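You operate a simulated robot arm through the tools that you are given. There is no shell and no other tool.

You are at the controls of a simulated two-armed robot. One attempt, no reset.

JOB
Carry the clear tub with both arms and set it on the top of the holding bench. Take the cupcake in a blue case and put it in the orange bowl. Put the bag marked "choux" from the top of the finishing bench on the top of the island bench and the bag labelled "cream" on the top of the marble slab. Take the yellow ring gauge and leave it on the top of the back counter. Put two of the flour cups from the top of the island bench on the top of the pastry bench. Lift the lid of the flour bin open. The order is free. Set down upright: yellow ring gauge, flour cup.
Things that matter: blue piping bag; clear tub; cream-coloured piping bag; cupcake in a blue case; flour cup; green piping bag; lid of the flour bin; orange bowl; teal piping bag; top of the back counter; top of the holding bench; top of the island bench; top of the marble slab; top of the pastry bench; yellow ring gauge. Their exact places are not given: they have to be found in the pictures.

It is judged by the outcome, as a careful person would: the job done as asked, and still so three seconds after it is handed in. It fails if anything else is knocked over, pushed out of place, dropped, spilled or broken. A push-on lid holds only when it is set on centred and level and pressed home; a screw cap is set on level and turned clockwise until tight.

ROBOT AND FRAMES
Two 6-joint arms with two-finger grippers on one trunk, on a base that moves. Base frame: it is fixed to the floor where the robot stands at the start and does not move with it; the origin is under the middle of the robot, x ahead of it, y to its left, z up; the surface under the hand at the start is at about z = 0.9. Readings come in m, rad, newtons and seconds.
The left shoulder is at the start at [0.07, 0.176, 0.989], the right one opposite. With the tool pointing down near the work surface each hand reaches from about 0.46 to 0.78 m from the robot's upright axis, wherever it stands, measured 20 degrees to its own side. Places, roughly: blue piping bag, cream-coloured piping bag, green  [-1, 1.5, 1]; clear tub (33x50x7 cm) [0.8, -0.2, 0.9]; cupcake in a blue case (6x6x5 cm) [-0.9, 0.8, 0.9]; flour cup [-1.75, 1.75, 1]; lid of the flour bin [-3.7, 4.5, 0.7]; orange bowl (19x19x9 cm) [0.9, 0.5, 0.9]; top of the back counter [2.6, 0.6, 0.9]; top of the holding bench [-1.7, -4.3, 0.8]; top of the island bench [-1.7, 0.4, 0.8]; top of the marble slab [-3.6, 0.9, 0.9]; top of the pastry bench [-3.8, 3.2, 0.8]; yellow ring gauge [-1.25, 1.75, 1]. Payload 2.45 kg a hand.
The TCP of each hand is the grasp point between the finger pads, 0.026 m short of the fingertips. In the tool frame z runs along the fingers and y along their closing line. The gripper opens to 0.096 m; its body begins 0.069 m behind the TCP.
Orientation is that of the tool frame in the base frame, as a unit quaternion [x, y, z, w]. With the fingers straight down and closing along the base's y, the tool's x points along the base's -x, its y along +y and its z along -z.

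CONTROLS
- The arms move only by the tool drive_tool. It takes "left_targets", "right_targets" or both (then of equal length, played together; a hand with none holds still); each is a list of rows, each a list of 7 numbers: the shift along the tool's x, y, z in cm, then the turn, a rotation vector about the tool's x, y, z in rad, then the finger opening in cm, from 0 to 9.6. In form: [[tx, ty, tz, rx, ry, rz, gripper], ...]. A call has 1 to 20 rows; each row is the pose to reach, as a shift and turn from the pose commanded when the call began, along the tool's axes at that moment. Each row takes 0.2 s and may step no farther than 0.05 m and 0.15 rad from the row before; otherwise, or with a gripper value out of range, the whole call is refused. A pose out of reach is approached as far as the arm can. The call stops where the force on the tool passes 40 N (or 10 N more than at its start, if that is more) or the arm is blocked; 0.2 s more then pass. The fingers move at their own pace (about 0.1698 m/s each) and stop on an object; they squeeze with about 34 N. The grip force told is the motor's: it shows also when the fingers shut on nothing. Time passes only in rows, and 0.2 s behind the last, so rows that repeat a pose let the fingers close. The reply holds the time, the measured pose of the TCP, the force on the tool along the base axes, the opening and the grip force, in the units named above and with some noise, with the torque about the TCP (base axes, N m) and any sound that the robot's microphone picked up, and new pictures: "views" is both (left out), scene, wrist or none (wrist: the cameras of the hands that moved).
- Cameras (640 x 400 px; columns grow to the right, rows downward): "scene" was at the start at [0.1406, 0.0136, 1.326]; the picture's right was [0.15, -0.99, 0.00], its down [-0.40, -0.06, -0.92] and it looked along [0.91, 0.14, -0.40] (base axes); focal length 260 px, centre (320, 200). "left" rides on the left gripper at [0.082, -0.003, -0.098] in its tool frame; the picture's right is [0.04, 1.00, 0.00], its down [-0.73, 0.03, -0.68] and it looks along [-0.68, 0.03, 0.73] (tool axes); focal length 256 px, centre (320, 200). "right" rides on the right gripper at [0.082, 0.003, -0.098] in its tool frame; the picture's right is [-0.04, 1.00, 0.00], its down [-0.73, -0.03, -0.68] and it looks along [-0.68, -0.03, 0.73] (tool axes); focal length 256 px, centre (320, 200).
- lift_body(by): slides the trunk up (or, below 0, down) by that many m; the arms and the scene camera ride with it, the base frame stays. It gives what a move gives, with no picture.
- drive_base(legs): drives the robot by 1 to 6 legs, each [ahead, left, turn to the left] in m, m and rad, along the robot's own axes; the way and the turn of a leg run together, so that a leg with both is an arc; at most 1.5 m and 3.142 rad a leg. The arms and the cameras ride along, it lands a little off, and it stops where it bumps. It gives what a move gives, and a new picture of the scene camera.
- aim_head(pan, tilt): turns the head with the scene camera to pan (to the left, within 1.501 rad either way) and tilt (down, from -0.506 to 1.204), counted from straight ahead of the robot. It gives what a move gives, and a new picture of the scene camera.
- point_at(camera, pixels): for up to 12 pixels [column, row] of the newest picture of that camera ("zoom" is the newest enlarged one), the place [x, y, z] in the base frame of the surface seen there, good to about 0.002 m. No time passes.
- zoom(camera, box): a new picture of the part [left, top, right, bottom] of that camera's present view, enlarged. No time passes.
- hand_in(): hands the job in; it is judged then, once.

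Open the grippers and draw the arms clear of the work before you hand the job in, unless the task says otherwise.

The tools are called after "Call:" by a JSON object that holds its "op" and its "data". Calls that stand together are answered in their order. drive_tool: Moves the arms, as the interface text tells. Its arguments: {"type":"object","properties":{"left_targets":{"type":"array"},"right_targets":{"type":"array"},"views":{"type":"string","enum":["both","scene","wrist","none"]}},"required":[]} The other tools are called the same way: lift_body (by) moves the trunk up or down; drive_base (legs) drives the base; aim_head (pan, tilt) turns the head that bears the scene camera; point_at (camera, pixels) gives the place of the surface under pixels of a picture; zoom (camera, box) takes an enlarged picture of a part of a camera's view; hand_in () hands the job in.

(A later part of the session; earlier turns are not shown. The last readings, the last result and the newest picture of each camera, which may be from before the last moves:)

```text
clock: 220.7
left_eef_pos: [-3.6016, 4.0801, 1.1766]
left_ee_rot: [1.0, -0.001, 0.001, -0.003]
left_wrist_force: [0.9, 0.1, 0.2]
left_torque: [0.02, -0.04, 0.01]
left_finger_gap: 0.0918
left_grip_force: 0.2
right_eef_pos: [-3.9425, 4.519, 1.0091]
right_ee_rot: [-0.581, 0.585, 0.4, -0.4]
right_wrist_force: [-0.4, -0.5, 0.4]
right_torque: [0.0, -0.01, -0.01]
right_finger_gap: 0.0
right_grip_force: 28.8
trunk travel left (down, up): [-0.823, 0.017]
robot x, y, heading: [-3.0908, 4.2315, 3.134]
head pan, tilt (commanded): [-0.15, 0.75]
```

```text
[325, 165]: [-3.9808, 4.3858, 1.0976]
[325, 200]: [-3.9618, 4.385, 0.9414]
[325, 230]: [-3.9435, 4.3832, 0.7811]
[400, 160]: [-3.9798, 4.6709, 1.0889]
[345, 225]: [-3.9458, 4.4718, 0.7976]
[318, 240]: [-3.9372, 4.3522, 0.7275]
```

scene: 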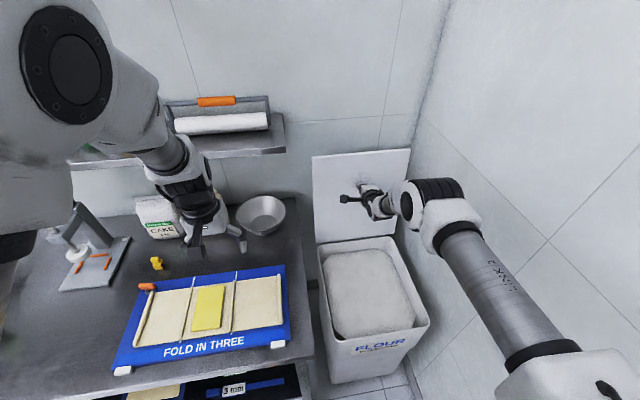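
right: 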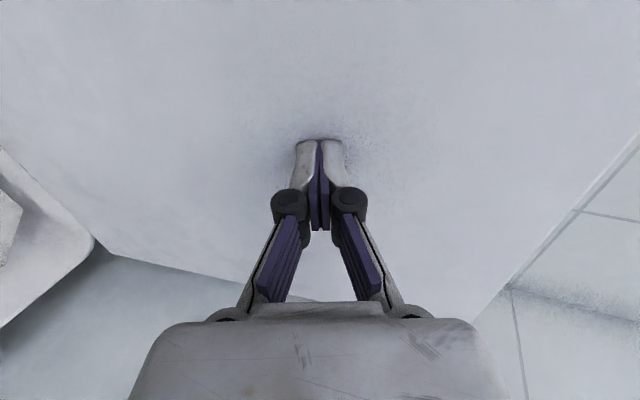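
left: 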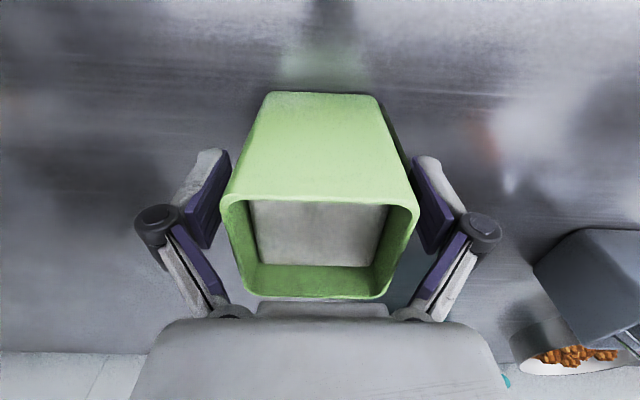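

The lid leans at ~97°, past vertical. I pull the hand back away from it.

Call:
{"op": "drive_tool", "data": {"right_targets": [[0, -1.4, -3.8, 0, 0, 0, 0], [0, -2.6, -7.7, 0, 0, 0, 0], [0, -3.0, -11.8, 0, 0, 0, 0], [0, -1.0, -15.5, 0, 0, 0, 0], [0, 2.5, -18.5, 0, 0, 0, 0], [0, 6.0, -21, 0, 0, 0, 0], [0, 10.0, -23, 0, 0, 0, 0]], "views": "scene"}}

Call:
{"op": "drive_tool", "data": {"right_targets": [[0, 0, 0, 0.15, 0, 0, 0], [0, 0, 0, 0.3, 0, 0, 0], [0, 0, 0, 0.45, 0, 0, 0], [0, 0, 0, 0.6, 0, 0, 0], [0, 0, 0, 0.75, 0, 0, 0], [0, 0, 0, 0.9, 0, 0, 0], [0, 0, 0, 1.05, 0, 0, 0], [0, 0, 0, 1.2, 0, 0, 0]], "views": "none"}}

```text
clock: 222.3
left_eef_pos: [-3.5996, 4.0807, 1.1791]
left_ee_rot: [1.0, -0.001, -0.001, -0.004]
left_wrist_force: [0.9, 0.2, 0.1]
left_torque: [-0.01, 0.0, 0.0]
left_finger_gap: 0.0921
left_grip_force: 0.2
right_eef_pos: [-3.7626, 4.5188, 1.1862]
right_ee_rot: [-0.58, 0.586, 0.402, -0.399]
right_wrist_force: [0.5, 0.1, -0.3]
right_torque: [0.0, 0.02, 0.0]
right_finger_gap: 0.0001
right_grip_force: 28.7
trunk travel left (down, up): [-0.823, 0.017]
robot x, y, heading: [-3.0899, 4.2308, 3.136]
head pan, tilt (commanded): [-0.15, 0.75]
```

scene: 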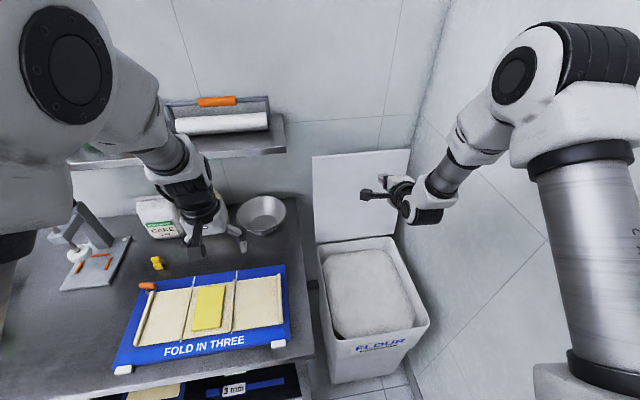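

```text
clock: 224.1
left_eef_pos: [-3.601, 4.0804, 1.1773]
left_ee_rot: [1.0, -0.001, 0.001, -0.003]
left_wrist_force: [-1.1, -0.8, 0.3]
left_torque: [0.01, -0.01, 0.02]
left_finger_gap: 0.0919
left_grip_force: 0.1
right_eef_pos: [-3.7645, 4.5178, 1.1845]
right_ee_rot: [-0.704, 0.71, 0.0, -0.001]
right_wrist_force: [1.0, 0.2, -0.4]
right_torque: [0.01, -0.02, -0.02]
right_finger_gap: 0.0001
right_grip_force: 28.2
trunk travel left (down, up): [-0.823, 0.017]
robot x, y, heading: [-3.0899, 4.2287, 3.132]
head pan, tilt (commanded): [-0.15, 0.75]
```

Now I unrotate the right hand to its normal orientation while drawing it back.

Call:
{"op": "drive_tool", "data": {"right_targets": [[0.9, -1.6, 0, 0, 0, -0.143, 0], [1.8, -3.2, 0, 0, 0, -0.286, 0], [2.7, -4.8, 0, 0, 0, -0.428, 0], [3.6, -6.4, 0, 0, 0, -0.571, 0], [4.5, -8.0, 0, 0, 0, -0.714, 0], [5.4, -9.6, 0, 0, 0, -0.857, 0], [6.3, -11.2, 0, 0, 0, -1.0, 2], [7.2, -12.8, 0, 0, 0, -1.142, 4], [8.1, -14.4, 0, 0, 0, -1.285, 6], [9.0, -16.0, 0, 0, 0, -1.428, 8], [10, -17, 0, 0, 0, -1.571, 9.2], [10, -17, 0, 0, 0, -1.571, 9.2]], "views": "none"}}

Call:
{"op": "drive_base", "data": {"legs": [[-0.4, 0, 0]]}}

```text
clock: 226.7
left_eef_pos: [-3.6006, 4.08, 1.1777]
left_ee_rot: [1.0, -0.002, 0.0, -0.003]
left_wrist_force: [-0.1, -0.2, 0.2]
left_torque: [0.02, 0.0, 0.0]
left_finger_gap: 0.0921
left_grip_force: 0.0
right_eef_pos: [-3.595, 4.4181, 1.1871]
right_ee_rot: [1.0, -0.002, -0.001, 0.001]
right_wrist_force: [0.3, -0.8, -0.3]
right_torque: [-0.03, -0.03, 0.05]
right_finger_gap: 0.0922
right_grip_force: 0.1
trunk travel left (down, up): [-0.823, 0.017]
robot x, y, heading: [-3.0898, 4.2306, 3.13]
head pan, tilt (commanded): [-0.15, 0.75]
```

```text
clock: 229.2
left_eef_pos: [-3.197, 4.0738, 1.1771]
left_ee_rot: [1.0, 0.001, 0.001, -0.002]
left_wrist_force: [-0.3, -0.7, 0.3]
left_torque: [0.01, -0.03, 0.02]
left_finger_gap: 0.0917
left_grip_force: 0.1
right_eef_pos: [-3.1962, 4.411, 1.1865]
right_ee_rot: [1.0, 0.0, 0.001, 0.001]
right_wrist_force: [-0.5, 1.0, -0.8]
right_torque: [0.0, -0.02, 0.0]
right_finger_gap: 0.0921
right_grip_force: 0.1
trunk travel left (down, up): [-0.823, 0.017]
robot x, y, heading: [-2.6892, 4.2273, 3.143]
head pan, tilt (commanded): [-0.15, 0.75]
```

scene: 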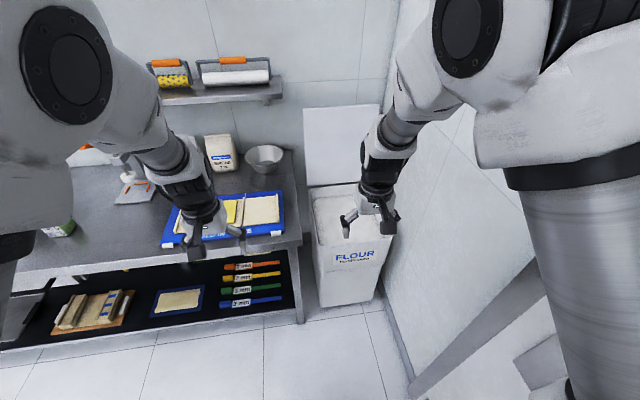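

The lid stays open. Next the bags: I strafe to y≈3.0 and back eastward along the clear strip north of the island.

Call:
{"op": "drive_base", "data": {"legs": [[0, 1.2, 0]]}}

Call:
{"op": "aim_head", "data": {"pan": 1.5, "tilt": 0.45}}

```text
clock: 235.3
left_eef_pos: [-3.1674, 2.86, 1.1775]
left_ee_rot: [1.0, 0.022, 0.0, -0.003]
left_wrist_force: [-0.4, 0.5, 0.5]
left_torque: [0.01, -0.03, -0.01]
left_finger_gap: 0.092
left_grip_force: 0.1
right_eef_pos: [-3.1772, 3.1976, 1.1872]
right_ee_rot: [1.0, 0.021, -0.001, 0.002]
right_wrist_force: [0.8, 0.6, 0.6]
right_torque: [0.04, -0.01, -0.01]
right_finger_gap: 0.0921
right_grip_force: 0.0
trunk travel left (down, up): [-0.823, 0.017]
robot x, y, heading: [-2.6634, 3.0336, -3.102]
head pan, tilt (commanded): [-0.15, 0.75]
```

scene: 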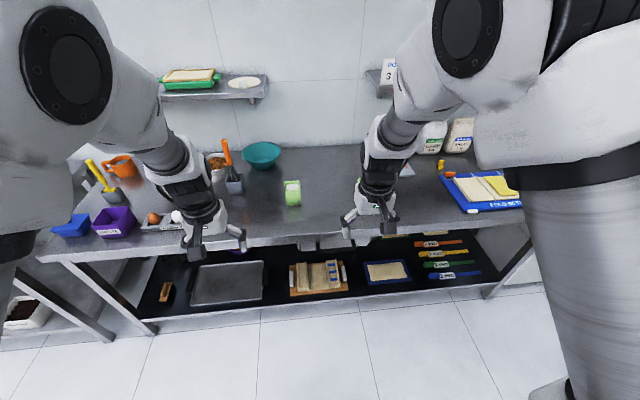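

```text
clock: 237.0
left_eef_pos: [-3.1671, 2.8592, 1.1776]
left_ee_rot: [1.0, 0.022, 0.0, -0.002]
left_wrist_force: [0.2, -0.1, 0.2]
left_torque: [0.01, 0.0, 0.0]
left_finger_gap: 0.0921
left_grip_force: 0.0
right_eef_pos: [-3.1779, 3.1968, 1.1875]
right_ee_rot: [1.0, 0.02, -0.001, 0.001]
right_wrist_force: [0.2, 0.7, 0.4]
right_torque: [0.0, 0.0, 0.02]
right_finger_gap: 0.0923
right_grip_force: 0.0
trunk travel left (down, up): [-0.823, 0.017]
robot x, y, heading: [-2.6624, 3.0356, -3.102]
head pan, tilt (commanded): [1.499, 0.45]
```

scene: 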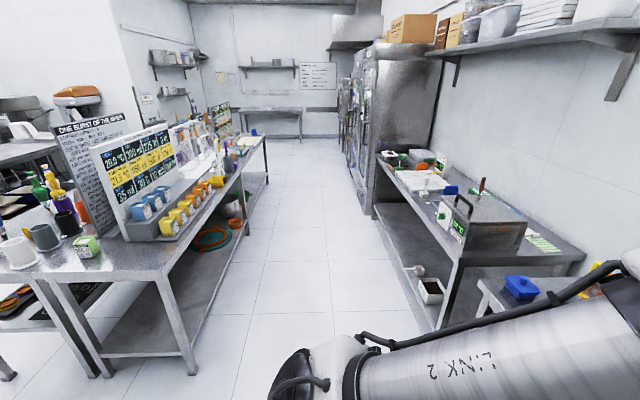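

I correct heading and back up east to x≈-0.3.

Call:
{"op": "drive_base", "data": {"legs": [[0, 0, -0.04], [-1.2, 0, 0], [-1.15, 0, 0]]}}

Call:
{"op": "aim_head", "data": {"pan": 0.6, "tilt": 0.5}}

```text
clock: 249.0
left_eef_pos: [-0.7983, 2.8917, 1.1767]
left_ee_rot: [1.0, 0.004, 0.001, -0.003]
left_wrist_force: [0.6, -0.3, 0.5]
left_torque: [0.02, -0.01, -0.05]
left_finger_gap: 0.0922
left_grip_force: 0.1
right_eef_pos: [-0.7975, 3.2297, 1.1861]
right_ee_rot: [1.0, 0.001, -0.001, 0.001]
right_wrist_force: [0.0, -0.9, 0.0]
right_torque: [-0.03, 0.01, 0.02]
right_finger_gap: 0.092
right_grip_force: 0.0
trunk travel left (down, up): [-0.823, 0.017]
robot x, y, heading: [-0.2879, 3.0487, -3.138]
head pan, tilt (commanded): [1.499, 0.45]
```

scene: 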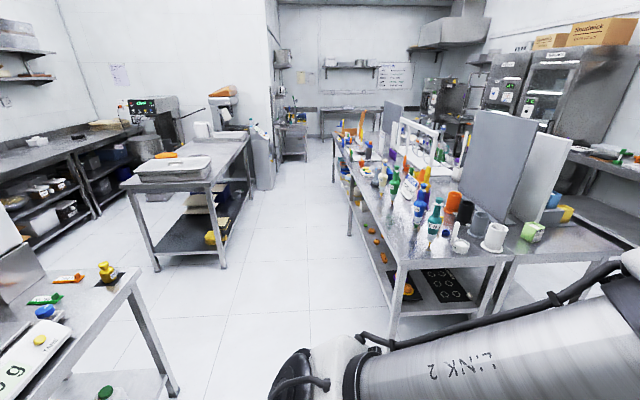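

```text
clock: 250.2
left_eef_pos: [-0.798, 2.8926, 1.177]
left_ee_rot: [1.0, 0.003, 0.0, -0.002]
left_wrist_force: [0.1, 0.1, -0.1]
left_torque: [-0.01, 0.0, -0.01]
left_finger_gap: 0.0922
left_grip_force: 0.0
right_eef_pos: [-0.7966, 3.2303, 1.187]
right_ee_rot: [1.0, 0.002, -0.001, 0.001]
right_wrist_force: [0.5, 0.7, 0.4]
right_torque: [0.03, -0.02, 0.05]
right_finger_gap: 0.0921
right_grip_force: 0.1
trunk travel left (down, up): [-0.823, 0.017]
robot x, y, heading: [-0.2901, 3.0509, -3.136]
head pan, tilt (commanded): [0.6, 0.499]
```

scene: 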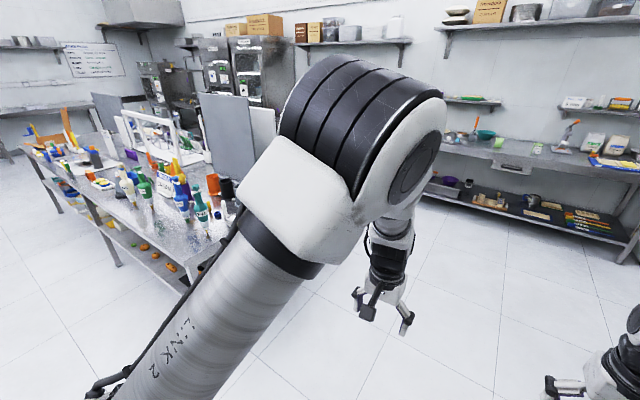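

I keep a bit farther from the bench (x≈-0.19) and strafe south to y≈1.55.

Call:
{"op": "drive_base", "data": {"legs": [[-0.1, 0, 0], [0, 0.75, 0], [0, 0.72, 0]]}}

Call:
{"op": "aim_head", "data": {"pan": 0.0, "tilt": 0.55}}

```text
clock: 258.6
left_eef_pos: [-0.6916, 1.4095, 1.1772]
left_ee_rot: [1.0, 0.01, 0.0, -0.002]
left_wrist_force: [-0.5, 0.1, -0.6]
left_torque: [0.01, 0.03, 0.02]
left_finger_gap: 0.0916
left_grip_force: 0.0
right_eef_pos: [-0.6941, 1.7461, 1.1871]
right_ee_rot: [1.0, 0.006, -0.001, 0.002]
right_wrist_force: [-0.8, -0.2, -0.5]
right_torque: [0.03, 0.01, -0.02]
right_finger_gap: 0.0923
right_grip_force: 0.1
trunk travel left (down, up): [-0.823, 0.017]
robot x, y, heading: [-0.1878, 1.5688, -3.129]
head pan, tilt (commanded): [0.6, 0.499]
```

scene: 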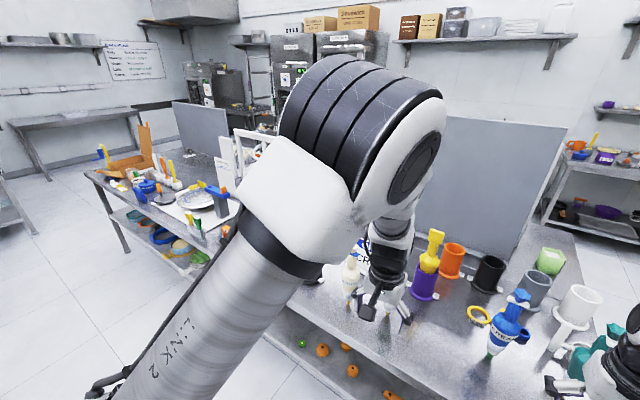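

```text
clock: 259.6
left_eef_pos: [-0.6928, 1.4091, 1.1772]
left_ee_rot: [1.0, 0.009, -0.001, -0.002]
left_wrist_force: [-0.5, 1.2, 0.8]
left_torque: [-0.02, 0.0, 0.02]
left_finger_gap: 0.0921
left_grip_force: 0.1
right_eef_pos: [-0.6937, 1.7464, 1.1861]
right_ee_rot: [1.0, 0.006, -0.001, 0.0]
right_wrist_force: [0.7, -0.7, -0.4]
right_torque: [0.01, 0.02, -0.03]
right_finger_gap: 0.092
right_grip_force: 0.1
trunk travel left (down, up): [-0.823, 0.017]
robot x, y, heading: [-0.1844, 1.5688, -3.129]
head pan, tilt (commanded): [0.0, 0.55]
```

scene: 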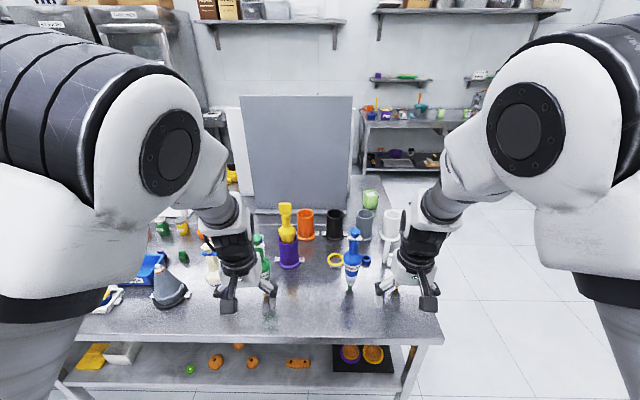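

I zoom on the objects: yellow ring at (335,259), blue bag (352,255), teal near the right hand, green/cream near the left hand.

Call:
{"op": "zoom", "data": {"camera": "scene", "box": [260, 190, 450, 320]}}

Call:
{"op": "zoom", "data": {"camera": "scene", "box": [130, 190, 320, 320]}}

Call:
{"op": "point_at", "data": {"camera": "scene", "pixels": [[330, 258], [335, 265], [341, 262], [352, 250], [350, 285], [366, 262], [210, 270], [264, 262], [288, 250], [395, 310], [345, 320], [335, 259]]}}

```text
3.08 times, centred on (355, 255) of scene
```

zoom: 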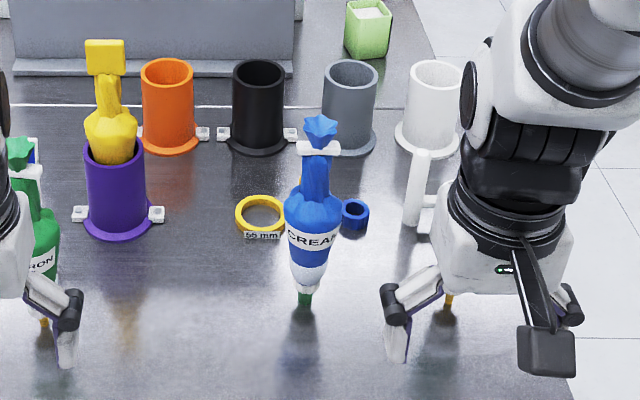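

```text
3.08 times, centred on (225, 255) of scene
```

zoom: 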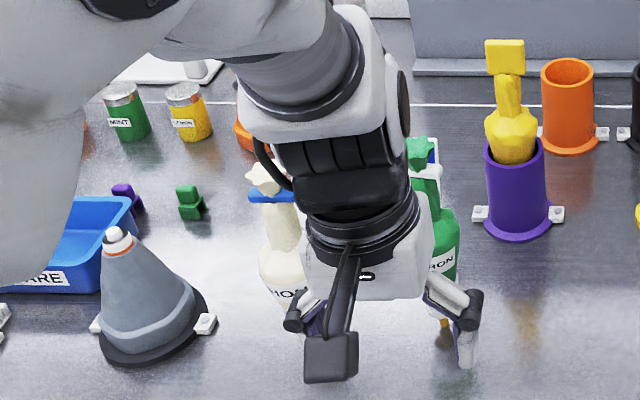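

```text
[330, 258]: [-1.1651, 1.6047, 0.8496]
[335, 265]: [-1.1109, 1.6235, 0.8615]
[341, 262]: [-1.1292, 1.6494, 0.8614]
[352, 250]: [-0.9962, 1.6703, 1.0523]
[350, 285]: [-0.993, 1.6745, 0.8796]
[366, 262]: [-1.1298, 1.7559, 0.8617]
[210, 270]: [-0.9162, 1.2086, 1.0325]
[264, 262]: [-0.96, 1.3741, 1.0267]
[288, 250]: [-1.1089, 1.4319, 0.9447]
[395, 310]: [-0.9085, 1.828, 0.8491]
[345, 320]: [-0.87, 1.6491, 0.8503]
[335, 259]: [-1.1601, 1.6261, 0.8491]
```

The blue bag is labelled CREAM, the cream-coloured one CHOUX (green MACARON). The yellow ring (55 mm tag) lies flat at about (-1.13,1.625). I measure the blue bag's profile.

Call:
{"op": "zoom", "data": {"camera": "scene", "box": [325, 215, 395, 305]}}

Call:
{"op": "point_at", "data": {"camera": "scene", "pixels": [[353, 230], [353, 235], [353, 240], [353, 246], [352, 258], [352, 266], [352, 274], [351, 282], [350, 290], [344, 260], [361, 262], [352, 227]]}}

```text
4.44 times, centred on (360, 260) of scene
```

zoom: 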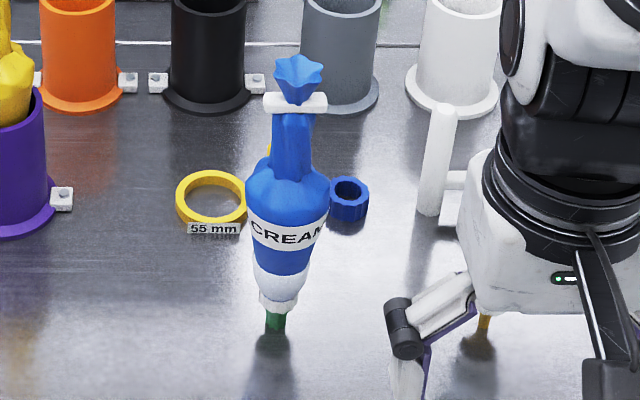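

```text
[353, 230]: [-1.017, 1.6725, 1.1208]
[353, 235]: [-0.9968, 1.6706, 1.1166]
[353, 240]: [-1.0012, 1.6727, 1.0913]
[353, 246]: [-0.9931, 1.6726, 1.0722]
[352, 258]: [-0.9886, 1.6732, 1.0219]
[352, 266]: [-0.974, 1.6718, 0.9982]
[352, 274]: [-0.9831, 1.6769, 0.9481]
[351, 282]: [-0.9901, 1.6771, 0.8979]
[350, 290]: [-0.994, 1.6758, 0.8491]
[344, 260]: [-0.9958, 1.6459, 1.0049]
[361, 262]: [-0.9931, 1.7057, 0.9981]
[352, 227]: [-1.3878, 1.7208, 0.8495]
```

The blue (CREAM) bag stands on its nozzle: axis ≈(-1.0,1.675), body 6 cm wide around z≈0.99, top at 1.145. I'll grasp it from the front with the right hand pointing forward; first I tilt the hand while moving to a stand-off.

Call:
{"op": "drive_tool", "data": {"right_targets": [[-2.09, 0.87, 1.5, 0, -0.15, 0, 9.6], [-4.17, 1.75, 3, 0, -0.3, 0, 9.6], [-6.26, 2.62, 4.5, 0, -0.45, 0, 9.6], [-8.34, 3.5, 6, 0, -0.6, 0, 9.6], [-10.4, 4.4, 7.5, 0, -0.75, 0, 9.6], [-12.5, 5.2, 9, 0, -0.9, 0, 9.6], [-14.6, 6.1, 10.5, 0, -1.05, 0, 9.6], [-16.7, 7.0, 12.6, 0, -1.2, 0, 9.6]], "views": "both"}}

```text
clock: 261.4
left_eef_pos: [-0.6915, 1.4068, 1.1771]
left_ee_rot: [1.0, 0.009, 0.001, -0.003]
left_wrist_force: [0.0, 0.0, 0.4]
left_torque: [0.01, 0.07, 0.01]
left_finger_gap: 0.0921
left_grip_force: 0.1
right_eef_pos: [-0.8841, 1.6994, 1.1703]
right_ee_rot: [0.857, 0.057, -0.497, 0.125]
right_wrist_force: [-1.2, 0.4, 1.0]
right_torque: [0.03, -0.18, 0.1]
right_finger_gap: 0.0959
right_grip_force: 0.1
right hand out of reach, approached as far as the arm can: row 3, 4, 5, 6, 7, 8
trunk travel left (down, up): [-0.823, 0.017]
robot x, y, heading: [-0.1846, 1.5707, -3.131]
head pan, tilt (commanded): [0.0, 0.55]
```

scene: 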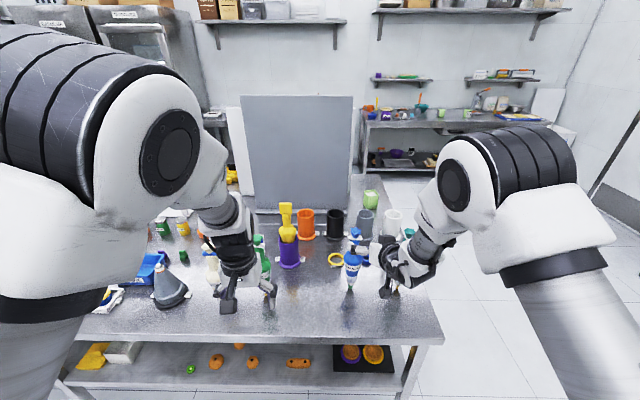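
right: 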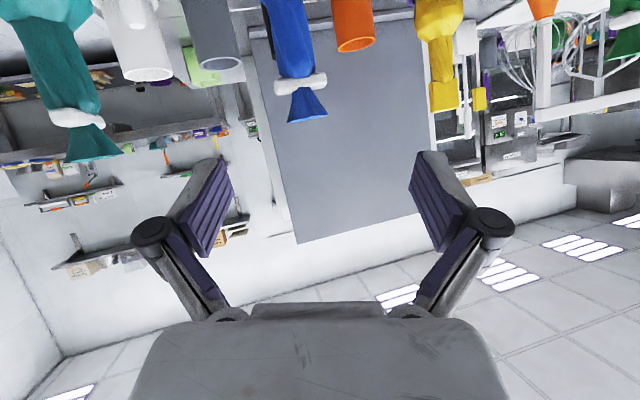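

The forward tilt in this posture was out of reach (hand stopped at about 60° tilt, some yaw). I check what the commanded pose is now with a null move.

Call:
{"op": "drive_tool", "data": {"right_targets": [[0, 0, 0, 0, 0, 0, 9.6], [0, 0, 0, 0, 0, 0, 9.6]], "views": "none"}}

```text
clock: 262.0
left_eef_pos: [-0.6914, 1.4077, 1.177]
left_ee_rot: [1.0, 0.009, 0.0, -0.004]
left_wrist_force: [-0.3, 0.4, -0.1]
left_torque: [0.01, 0.0, 0.02]
left_finger_gap: 0.0922
left_grip_force: 0.0
right_eef_pos: [-0.884, 1.7018, 1.1656]
right_ee_rot: [0.858, 0.053, -0.495, 0.124]
right_wrist_force: [0.6, -1.0, -0.1]
right_torque: [-0.01, -0.01, 0.03]
right_finger_gap: 0.0961
right_grip_force: 0.0
trunk travel left (down, up): [-0.823, 0.017]
robot x, y, heading: [-0.1895, 1.5728, -3.132]
head pan, tilt (commanded): [0.0, 0.55]
```

The command is at the reached pose. I return the right hand to straight-down at its stand-off in front of the bench.

Call:
{"op": "drive_tool", "data": {"right_targets": [[0.95, 0, -2.3, 0.033, 0.131, 0.015, 9.6], [1.9, 0, -4.5, 0.066, 0.261, 0.03, 9.6], [2.9, 0, -6.8, 0.099, 0.392, 0.045, 9.6], [3.8, 0, -9, 0.132, 0.522, 0.06, 9.6], [4.8, 0, -11.3, 0.164, 0.653, 0.074, 9.6], [5.7, 0.1, -13.6, 0.197, 0.784, 0.089, 9.6], [6.7, 0.1, -15.8, 0.23, 0.914, 0.104, 9.6], [7.6, 0.2, -18.1, 0.263, 1.045, 0.119, 9.6], [7.6, 0.2, -18.1, 0.263, 1.045, 0.119, 9.6]], "views": "none"}}

Call:
{"op": "lift_body", "data": {"by": -0.28}}

```text
clock: 264.0
left_eef_pos: [-0.6931, 1.4094, 1.178]
left_ee_rot: [1.0, 0.008, 0.001, -0.003]
left_wrist_force: [0.7, 0.7, 0.6]
left_torque: [-0.01, 0.01, -0.01]
left_finger_gap: 0.092
left_grip_force: 0.1
right_eef_pos: [-0.6945, 1.7471, 1.1875]
right_ee_rot: [1.0, -0.004, 0.004, 0.0]
right_wrist_force: [-1.0, 0.4, 0.2]
right_torque: [-0.02, 0.01, 0.0]
right_finger_gap: 0.0961
right_grip_force: 0.1
trunk travel left (down, up): [-0.823, 0.017]
robot x, y, heading: [-0.1832, 1.5695, -3.133]
head pan, tilt (commanded): [0.0, 0.55]
```

```text
clock: 266.8
left_eef_pos: [-0.6924, 1.409, 0.8976]
left_ee_rot: [1.0, 0.008, 0.0, -0.003]
left_wrist_force: [1.0, 0.1, 0.3]
left_torque: [0.01, -0.02, -0.02]
left_finger_gap: 0.0918
left_grip_force: 0.0
right_eef_pos: [-0.6928, 1.7474, 0.9087]
right_ee_rot: [1.0, -0.004, 0.004, 0.002]
right_wrist_force: [0.4, -0.1, 0.5]
right_torque: [0.0, -0.03, -0.01]
right_finger_gap: 0.0959
right_grip_force: 0.0
trunk travel left (down, up): [-0.543, 0.297]
robot x, y, heading: [-0.1834, 1.5711, -3.129]
head pan, tilt (commanded): [0.0, 0.55]
```

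Trunk lowered (shoulder ≈1.06). I raise the right hand and try the forward tilt again.

Call:
{"op": "drive_tool", "data": {"right_targets": [[0, 0, -4.8, 0, 0, 0, 9.6], [-1, 1, -9.4, 0, -0.1, 0, 9.6], [-3, 2, -11, 0, -0.25, 0, 9.6], [-5, 3, -11, 0, -0.4, 0, 9.6], [-7.5, 4, -11, 0, -0.55, 0, 9.6], [-10, 5, -11, 0, -0.7, 0, 9.6], [-12, 6, -11, 0, -0.85, 0, 9.6], [-14, 7, -11, 0, -1.0, 0, 9.6], [-16.0, 7.4, -11, 0, -1.15, 0, 9.6]], "views": "both"}}

```text
clock: 268.8
left_eef_pos: [-0.6918, 1.4095, 0.8973]
left_ee_rot: [1.0, 0.008, 0.0, -0.003]
left_wrist_force: [-0.1, 0.5, 0.2]
left_torque: [0.02, 0.03, 0.01]
left_finger_gap: 0.0921
left_grip_force: 0.1
right_eef_pos: [-0.8479, 1.7072, 1.0587]
right_ee_rot: [0.875, -0.022, -0.482, 0.036]
right_wrist_force: [0.2, -0.6, 0.4]
right_torque: [0.02, 0.01, 0.0]
right_finger_gap: 0.0959
right_grip_force: 0.1
right hand out of reach, approached as far as the arm can: row 7, 8, 9
trunk travel left (down, up): [-0.543, 0.297]
robot x, y, heading: [-0.1848, 1.5673, -3.128]
head pan, tilt (commanded): [0.0, 0.55]
```

scene: 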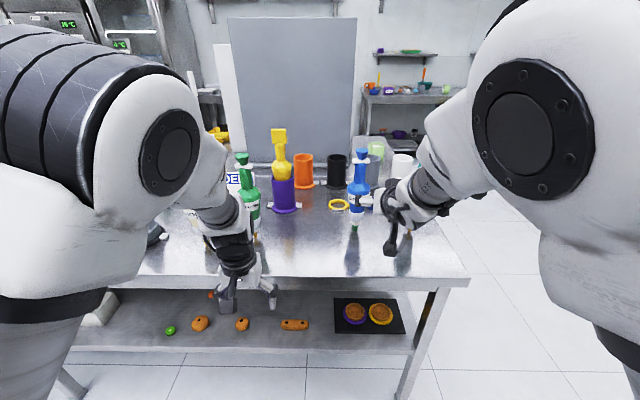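
right: 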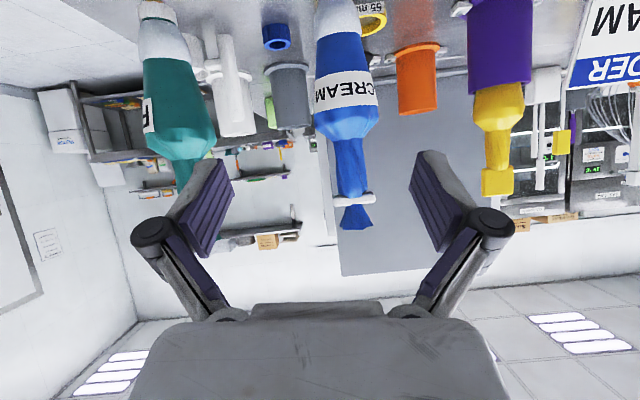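

Now the hand points forward ~32° below horizontal, which is enough. I align its y with the bag and level the roll at a pre-grasp position.

Call:
{"op": "drive_tool", "data": {"right_targets": [[0, 1.5, 2.5, 0.02, -0.05, -0.04, 9.6], [-0.1, 2.97, 5.0, 0.0384, -0.0925, -0.075, 9.6], [-0.1, 2.97, 5.0, 0.0384, -0.0925, -0.075, 9.6]], "views": "both"}}

```text
clock: 269.8
left_eef_pos: [-0.6909, 1.4087, 0.898]
left_ee_rot: [1.0, 0.009, -0.001, -0.003]
left_wrist_force: [0.2, -0.8, -0.7]
left_torque: [0.0, -0.01, -0.02]
left_finger_gap: 0.0918
left_grip_force: 0.0
right_eef_pos: [-0.8854, 1.6914, 1.0936]
right_ee_rot: [0.861, 0.01, -0.508, 0.025]
right_wrist_force: [0.0, 0.9, 0.1]
right_torque: [0.03, 0.0, 0.01]
right_finger_gap: 0.0961
right_grip_force: 0.0
right hand out of reach, approached as far as the arm can: row 1, 2, 3
trunk travel left (down, up): [-0.543, 0.297]
robot x, y, heading: [-0.1853, 1.5752, -3.128]
head pan, tilt (commanded): [0.0, 0.55]
stopped in row 3 (right hand): the arm was blocked; the commanded pose is now the measured one
```

scene: 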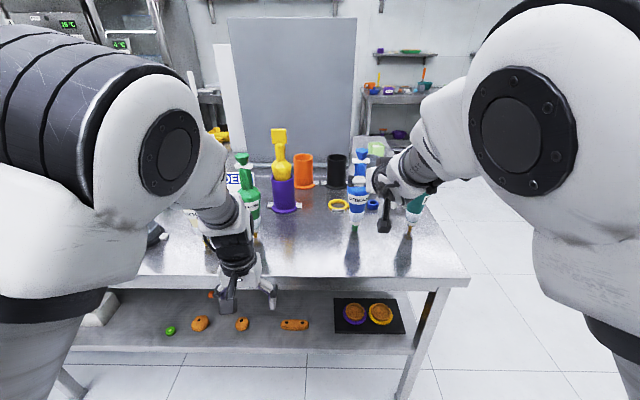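
right: 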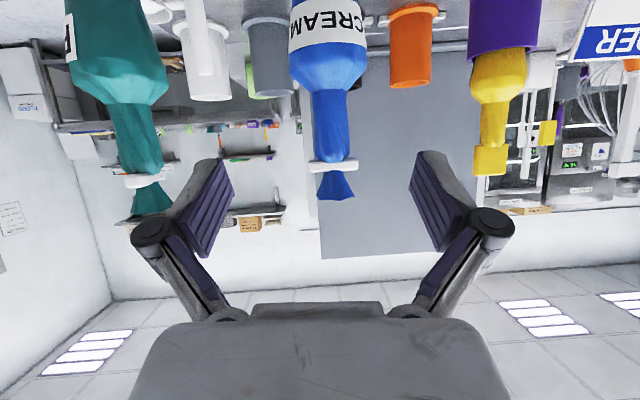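

The wrist cannot bend further in this posture. I'll retract to straight-down and try with the hand turned half around (camera forward), which should bend the other way.

Call:
{"op": "drive_tool", "data": {"right_targets": [[0.6, -0.3, -1.8, 0.0065, 0.133, 0.003, 9.6], [1.2, -0.6, -3.7, 0.013, 0.266, 0.005, 9.6], [1.7, -0.8, -5.5, 0.02, 0.4, 0.008, 9.6], [2.3, -1.1, -7.4, 0.026, 0.533, 0.01, 9.6], [2.9, -1.4, -9.2, 0.033, 0.666, 0.013, 9.6], [3.5, -1.7, -11, 0.039, 0.8, 0.016, 9.6], [4.0, -2.0, -12.9, 0.046, 0.932, 0.018, 9.6], [4.6, -2.3, -14.7, 0.052, 1.065, 0.021, 9.6], [4.6, -2.3, -14.7, 0.052, 1.065, 0.021, 9.6]], "views": "none"}}

Call:
{"op": "drive_tool", "data": {"right_targets": [[0, 0, 0, 0, 0, 0.15, 9.6], [0, 0, 0, 0, 0, 0.3, 9.6], [0, 0, 0, 0, 0, 0.45, 9.6], [0, 0, 0, 0, 0, 0.6, 9.6], [0, 0, 0, 0, 0, 0.75, 9.6], [0, 0, 0, 0, 0, 0.9, 9.6], [0, 0, 0, 0, 0, 1.05, 9.6], [0, 0, 0, 0, 0, 1.2, 9.6], [0, 0, 0, 0, 0, 1.35, 9.6], [0, 0, 0, 0, 0, 1.5, 9.6], [0, 0, 0, 0, 0, 1.65, 9.6], [0, 0, 0, 0, 0, 1.8, 9.6], [0, 0, 0, 0, 0, 1.95, 9.6], [0, 0, 0, 0, 0, 2.1, 9.6], [0, 0, 0, 0, 0, 2.25, 9.6], [0, 0, 0, 0, 0, 2.4, 9.6], [0, 0, 0, 0, 0, 2.55, 9.6], [0, 0, 0, 0, 0, 2.7, 9.6], [0, 0, 0, 0, 0, 2.85, 9.6], [0, 0, 0, 0, 0, 3.0, 9.6]], "views": "both"}}

```text
clock: 271.8
left_eef_pos: [-0.6913, 1.4088, 0.8981]
left_ee_rot: [1.0, 0.009, 0.001, -0.004]
left_wrist_force: [-0.4, 0.2, -0.6]
left_torque: [-0.01, -0.02, -0.02]
left_finger_gap: 0.0921
left_grip_force: 0.1
right_eef_pos: [-0.7347, 1.7203, 1.1212]
right_ee_rot: [1.0, 0.001, 0.003, -0.004]
right_wrist_force: [1.0, 0.4, 0.7]
right_torque: [0.01, -0.02, -0.03]
right_finger_gap: 0.096
right_grip_force: 0.1
right hand out of reach, approached as far as the arm can: row 1, 2, 3
trunk travel left (down, up): [-0.543, 0.297]
robot x, y, heading: [-0.1865, 1.57, -3.128]
head pan, tilt (commanded): [0.0, 0.55]
```

```text
clock: 276.0
left_eef_pos: [-0.6907, 1.4083, 0.8976]
left_ee_rot: [1.0, 0.009, 0.0, -0.002]
left_wrist_force: [-0.7, 0.0, 0.6]
left_torque: [0.0, 0.01, 0.01]
left_finger_gap: 0.0922
left_grip_force: 0.1
right_eef_pos: [-0.727, 1.7233, 1.1192]
right_ee_rot: [-0.079, 0.997, 0.001, 0.0]
right_wrist_force: [0.4, 0.5, 0.6]
right_torque: [-0.03, 0.01, -0.01]
right_finger_gap: 0.0962
right_grip_force: 0.1
right hand out of reach, approached as far as the arm can: row 20
trunk travel left (down, up): [-0.543, 0.297]
robot x, y, heading: [-0.1804, 1.5729, -3.129]
head pan, tilt (commanded): [0.0, 0.55]
```

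scene: 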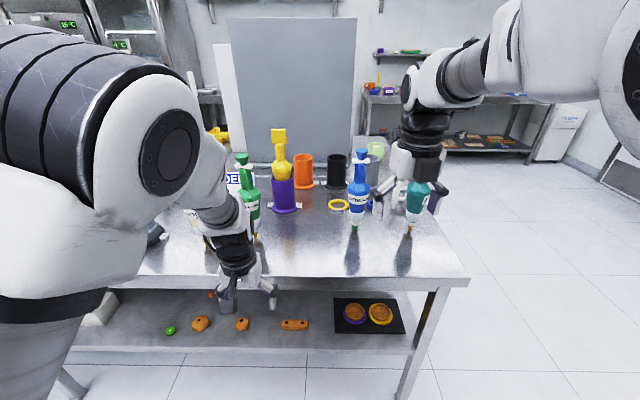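
right: 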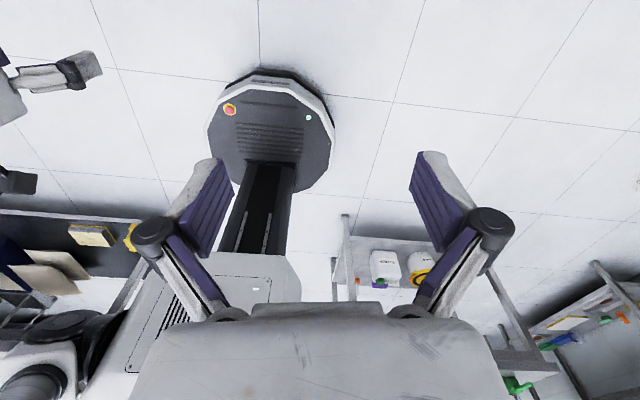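

The half turn works. Now I tilt forward with the camera on top, moving to a stand-off in front of the blue bag.

Call:
{"op": "drive_tool", "data": {"right_targets": [[1.5, -0.5, 1.2, 0, 0.15, 0, 8.6], [3.2, -1.2, 2.5, 0, 0.3, 0, 8.6], [5, -1.9, 3.7, 0, 0.45, 0, 8.6], [6.8, -2.6, 5, 0, 0.6, 0, 8.6], [8.6, -3.2, 6.2, 0, 0.75, 0, 8.6], [10.4, -3.6, 7.5, 0, 0.9, 0, 8.6], [12.2, -3.6, 8.7, 0, 1.05, 0, 8.6], [14, -3.6, 10, 0, 1.2, 0, 8.6]], "views": "both"}}

```text
clock: 277.8
left_eef_pos: [-0.691, 1.4094, 0.8992]
left_ee_rot: [1.0, 0.008, 0.0, -0.004]
left_wrist_force: [0.7, -0.1, 0.9]
left_torque: [0.02, 0.06, -0.02]
left_finger_gap: 0.092
left_grip_force: 0.1
right_eef_pos: [-0.8536, 1.6874, 1.0641]
right_ee_rot: [-0.041, 0.842, -0.065, -0.534]
right_wrist_force: [-0.8, -0.1, 0.0]
right_torque: [-0.01, -0.02, -0.02]
right_finger_gap: 0.086
right_grip_force: 0.1
right hand out of reach, approached as far as the arm can: row 6, 7, 8
trunk travel left (down, up): [-0.543, 0.297]
robot x, y, heading: [-0.1846, 1.5709, -3.128]
head pan, tilt (commanded): [0.0, 0.55]
```

scene: 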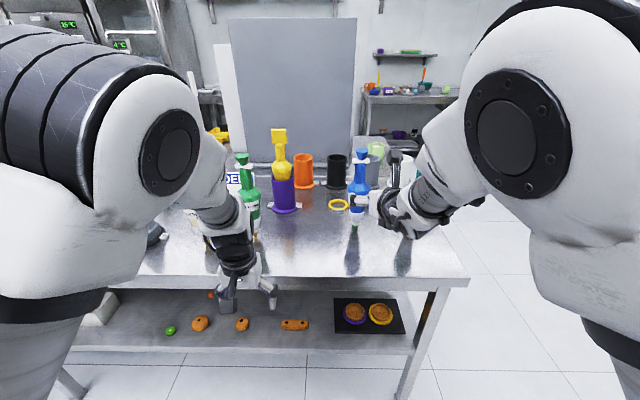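
right: 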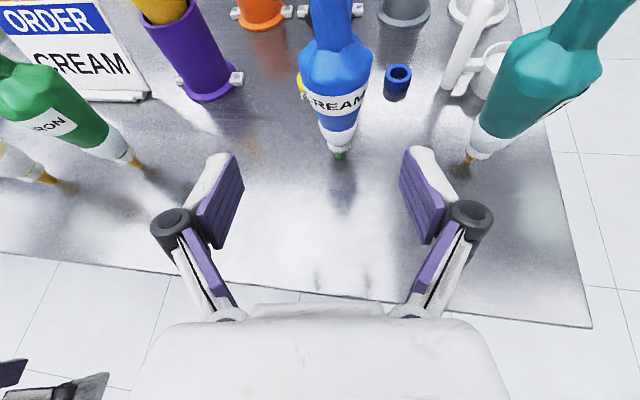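

The camera-up posture works (hand 25° below horizontal) and the CREAM bag is centred. I advance along the approach most of the way and check.

Call:
{"op": "drive_tool", "data": {"right_targets": [[-0.7, 0.4, 4, 0, 0, 0, 8.6], [-1.4, 0.8, 8, 0, 0, 0, 8.6], [-2.1, 1.2, 11, 0, 0, 0, 8.6]], "views": "both"}}

```text
clock: 278.6
left_eef_pos: [-0.6945, 1.4091, 0.8982]
left_ee_rot: [1.0, 0.008, 0.001, -0.002]
left_wrist_force: [-0.4, 0.6, 0.1]
left_torque: [0.0, 0.0, -0.04]
left_finger_gap: 0.0917
left_grip_force: 0.1
right_eef_pos: [-0.9513, 1.6767, 0.9981]
right_ee_rot: [-0.081, 0.849, -0.062, -0.518]
right_wrist_force: [-0.7, 0.0, -0.9]
right_torque: [0.0, 0.01, 0.03]
right_finger_gap: 0.0859
right_grip_force: 0.1
right hand out of reach, approached as far as the arm can: row 1, 2, 3
trunk travel left (down, up): [-0.543, 0.297]
robot x, y, heading: [-0.1859, 1.5718, -3.131]
head pan, tilt (commanded): [0.0, 0.55]
```

scene: 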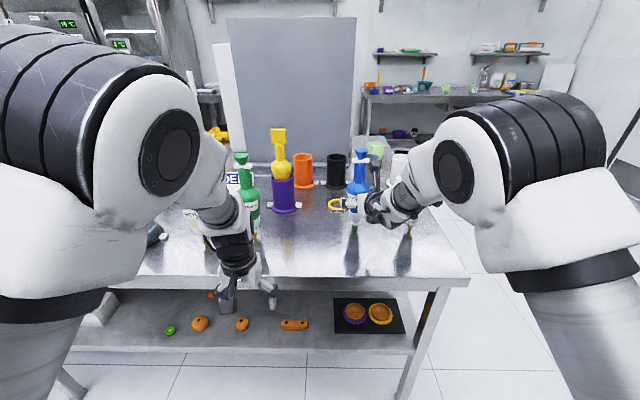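
right: 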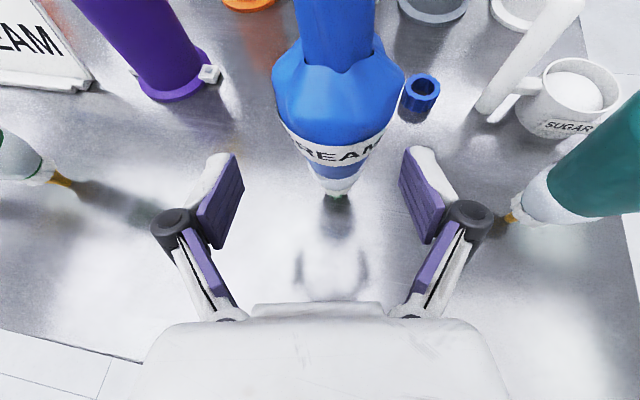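

The bag is centred between the open fingers. I advance the remaining 5 cm.

Call:
{"op": "drive_tool", "data": {"right_targets": [[-0.4, 0.4, 1.7, 0, 0, 0, 8.6], [-0.6, 0.6, 3.4, 0, 0, 0, 8.6], [-0.8, 0.8, 4.95, 0, 0, 0, 8.6], [-0.8, 0.8, 4.95, 0, 0, 0, 8.6]], "views": "both"}}

```text
clock: 279.6
left_eef_pos: [-0.6909, 1.4089, 0.8982]
left_ee_rot: [1.0, 0.008, 0.0, -0.003]
left_wrist_force: [0.9, 0.2, 0.1]
left_torque: [-0.01, -0.02, -0.02]
left_finger_gap: 0.0918
left_grip_force: 0.0
right_eef_pos: [-1.0003, 1.6874, 0.979]
right_ee_rot: [-0.077, 0.847, -0.057, -0.523]
right_wrist_force: [0.3, -0.1, -0.2]
right_torque: [-0.03, -0.03, -0.01]
right_finger_gap: 0.086
right_grip_force: 0.0
right hand out of reach, approached as far as the arm can: row 1, 2, 3, 4
trunk travel left (down, up): [-0.543, 0.297]
robot x, y, heading: [-0.1844, 1.5711, -3.132]
head pan, tilt (commanded): [0.0, 0.55]
```

scene: 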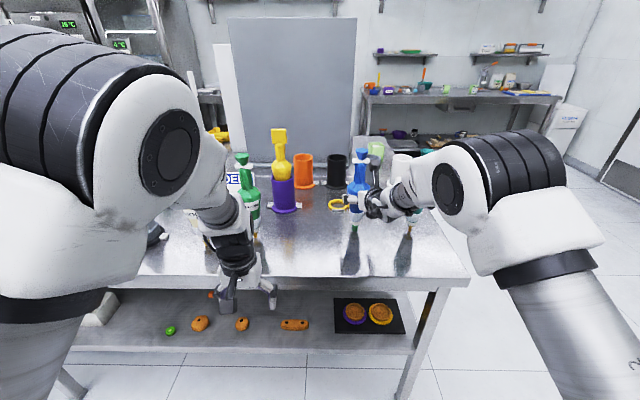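
right: 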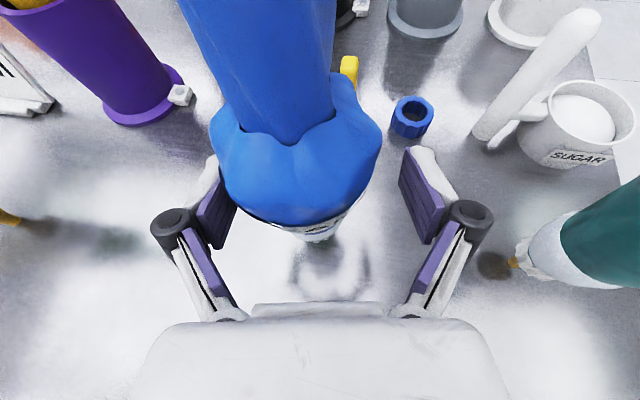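

The bag is about 1 cm left of centre, so I shift 1.1 cm toward it and close gently.

Call:
{"op": "drive_tool", "data": {"right_targets": [[0, -0.6, 0, 0, 0, 0, 8.6], [0, -1.1, 0, 0, 0, 0, 8.6], [0, -1.1, 0, 0, 0, 0, 7.0]], "views": "wrist"}}

```text
clock: 280.4
left_eef_pos: [-0.6923, 1.4099, 0.8981]
left_ee_rot: [1.0, 0.009, -0.001, -0.003]
left_wrist_force: [1.1, -0.4, -0.3]
left_torque: [-0.01, -0.03, -0.02]
left_finger_gap: 0.0921
left_grip_force: 0.1
right_eef_pos: [-1.0054, 1.6845, 0.9873]
right_ee_rot: [-0.076, 0.846, -0.056, -0.524]
right_wrist_force: [-0.3, 0.1, -0.3]
right_torque: [0.02, -0.02, 0.0]
right_finger_gap: 0.0703
right_grip_force: 0.2
right hand out of reach, approached as far as the arm can: row 1, 2, 3
trunk travel left (down, up): [-0.543, 0.297]
robot x, y, heading: [-0.1843, 1.5727, -3.133]
head pan, tilt (commanded): [0.0, 0.55]
```

right: 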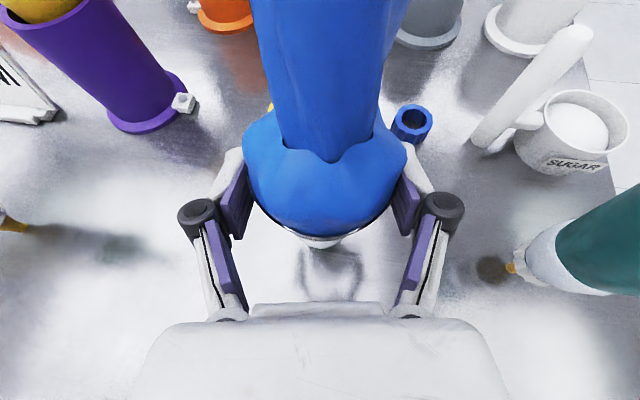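

Centred now. I close the fingers on the bag.

Call:
{"op": "drive_tool", "data": {"right_targets": [[0, 0, 0, 0, 0, 0, 6], [0, 0, 0, 0, 0, 0, 5], [0, 0, 0, 0, 0, 0, 3], [0, 0, 0, 0, 0, 0, 2], [0, 0, 0, 0, 0, 0, 2]], "views": "both"}}

```text
clock: 281.6
left_eef_pos: [-0.6915, 1.408, 0.898]
left_ee_rot: [1.0, 0.009, 0.0, -0.003]
left_wrist_force: [0.5, 0.5, 0.4]
left_torque: [-0.03, 0.02, -0.01]
left_finger_gap: 0.0918
left_grip_force: 0.1
right_eef_pos: [-1.0051, 1.6832, 0.9875]
right_ee_rot: [-0.076, 0.846, -0.056, -0.525]
right_wrist_force: [0.3, -0.2, -0.4]
right_torque: [0.01, 0.02, -0.03]
right_finger_gap: 0.0646
right_grip_force: 12.4
trunk travel left (down, up): [-0.543, 0.297]
robot x, y, heading: [-0.1814, 1.5735, -3.127]
head pan, tilt (commanded): [0.0, 0.55]
```

scene: 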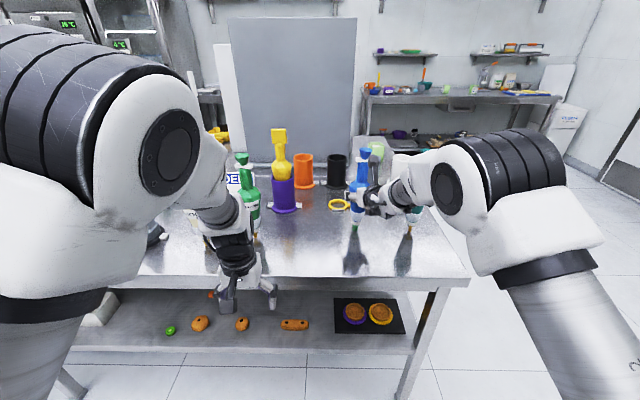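
right: 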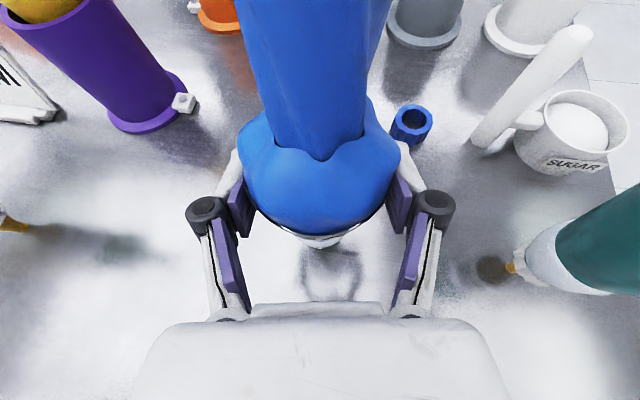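

Contact at 64.6 mm with 12 N so far; I keep closing a little longer.

Call:
{"op": "drive_tool", "data": {"right_targets": [[0, 0, 0, 0, 0, 0, 1], [0, 0, 0, 0, 0, 0, 0], [0, 0, 0, 0, 0, 0, 0], [0, 0, 0, 0, 0, 0, 0]], "views": "none"}}

```text
clock: 282.6
left_eef_pos: [-0.6929, 1.4089, 0.8978]
left_ee_rot: [1.0, 0.008, 0.0, -0.003]
left_wrist_force: [-0.1, -0.8, 0.4]
left_torque: [0.02, -0.01, 0.02]
left_finger_gap: 0.0921
left_grip_force: 0.2
right_eef_pos: [-1.0041, 1.6849, 0.9869]
right_ee_rot: [-0.076, 0.847, -0.055, -0.524]
right_wrist_force: [-0.1, -0.4, 0.9]
right_torque: [0.01, -0.02, -0.02]
right_finger_gap: 0.0648
right_grip_force: 12.0
trunk travel left (down, up): [-0.543, 0.297]
robot x, y, heading: [-0.184, 1.571, -3.13]
head pan, tilt (commanded): [0.0, 0.55]
```

Steady grip (12 N, 64.7 mm). I lift 3 cm to test.

Call:
{"op": "drive_tool", "data": {"right_targets": [[0.9, 0, -0.45, 0, 0, 0, 0], [1.8, 0, -0.9, 0, 0, 0, 0], [2.7, 0, -1.34, 0, 0, 0, 0], [2.7, 0, -1.34, 0, 0, 0, 0]], "views": "both"}}

```text
clock: 283.6
left_eef_pos: [-0.6924, 1.4093, 0.8972]
left_ee_rot: [1.0, 0.009, 0.001, -0.003]
left_wrist_force: [0.8, 0.2, 0.4]
left_torque: [0.05, 0.03, -0.03]
left_finger_gap: 0.092
left_grip_force: 0.1
right_eef_pos: [-1.0039, 1.6853, 1.0172]
right_ee_rot: [-0.071, 0.844, -0.048, -0.529]
right_wrist_force: [0.6, -0.6, -1.1]
right_torque: [-0.01, -0.04, -0.01]
right_finger_gap: 0.0648
right_grip_force: 11.6
trunk travel left (down, up): [-0.543, 0.297]
robot x, y, heading: [-0.1859, 1.5731, -3.13]
head pan, tilt (commanded): [0.0, 0.55]
```

scene: 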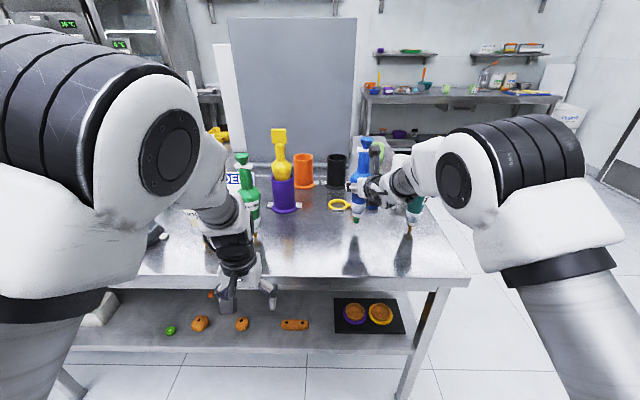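
right: 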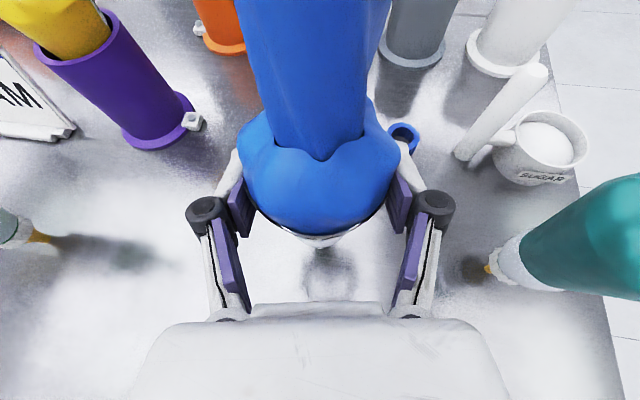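

The bag is up (light, ~1 N). I raise it further and draw it back toward the robot, tilting the hand down so the bag lies horizontally beneath it.

Call:
{"op": "drive_tool", "data": {"right_targets": [[3.58, -0.05, -1.79, 0, 0, 0, 0], [7.2, -0.1, -3.6, 0, 0, 0, 0], [10.75, -0.16, -5.36, 0, 0, 0, 0], [9.5, -0.75, -8.25, 0, -0.138, 0, 0], [8.24, -1.34, -11.14, 0, -0.275, 0, 0], [7.0, -1.94, -14.0, 0, -0.412, 0, 0], [5.7, -2.53, -16.9, 0, -0.55, 0, 0], [4.5, -3.1, -19.8, 0, -0.687, 0, 0], [3.2, -3.7, -22.7, 0, -0.825, 0, 0], [2.0, -4.3, -25.6, 0, -0.962, 0, 0], [0.7, -4.9, -28.5, 0, -1.1, 0, 0]], "views": "both"}}

```text
clock: 286.0
left_eef_pos: [-0.6925, 1.4086, 0.8969]
left_ee_rot: [1.0, 0.009, 0.0, -0.004]
left_wrist_force: [-0.1, -0.7, -0.2]
left_torque: [0.03, 0.0, 0.0]
left_finger_gap: 0.0921
left_grip_force: 0.0
right_eef_pos: [-0.734, 1.6902, 1.1442]
right_ee_rot: [-0.094, 0.995, -0.007, -0.01]
right_wrist_force: [-0.2, -0.5, -1.3]
right_torque: [0.0, 0.02, 0.04]
right_finger_gap: 0.0644
right_grip_force: 11.7
right hand out of reach, approached as far as the arm can: row 9, 10, 11
trunk travel left (down, up): [-0.543, 0.297]
robot x, y, heading: [-0.188, 1.5722, -3.136]
head pan, tilt (commanded): [0.0, 0.55]
```

scene: 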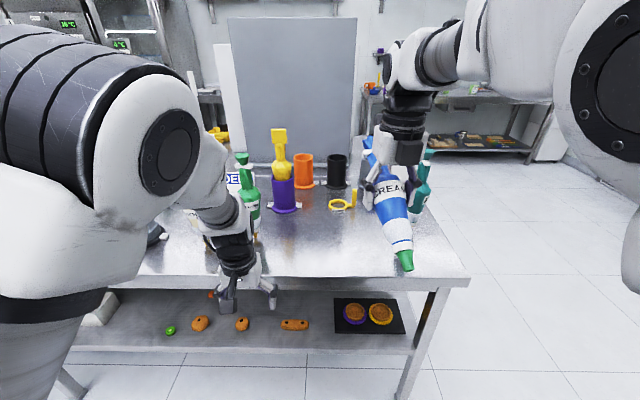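
right: 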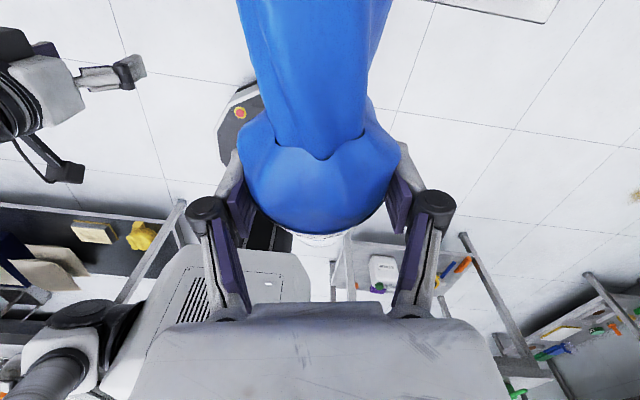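

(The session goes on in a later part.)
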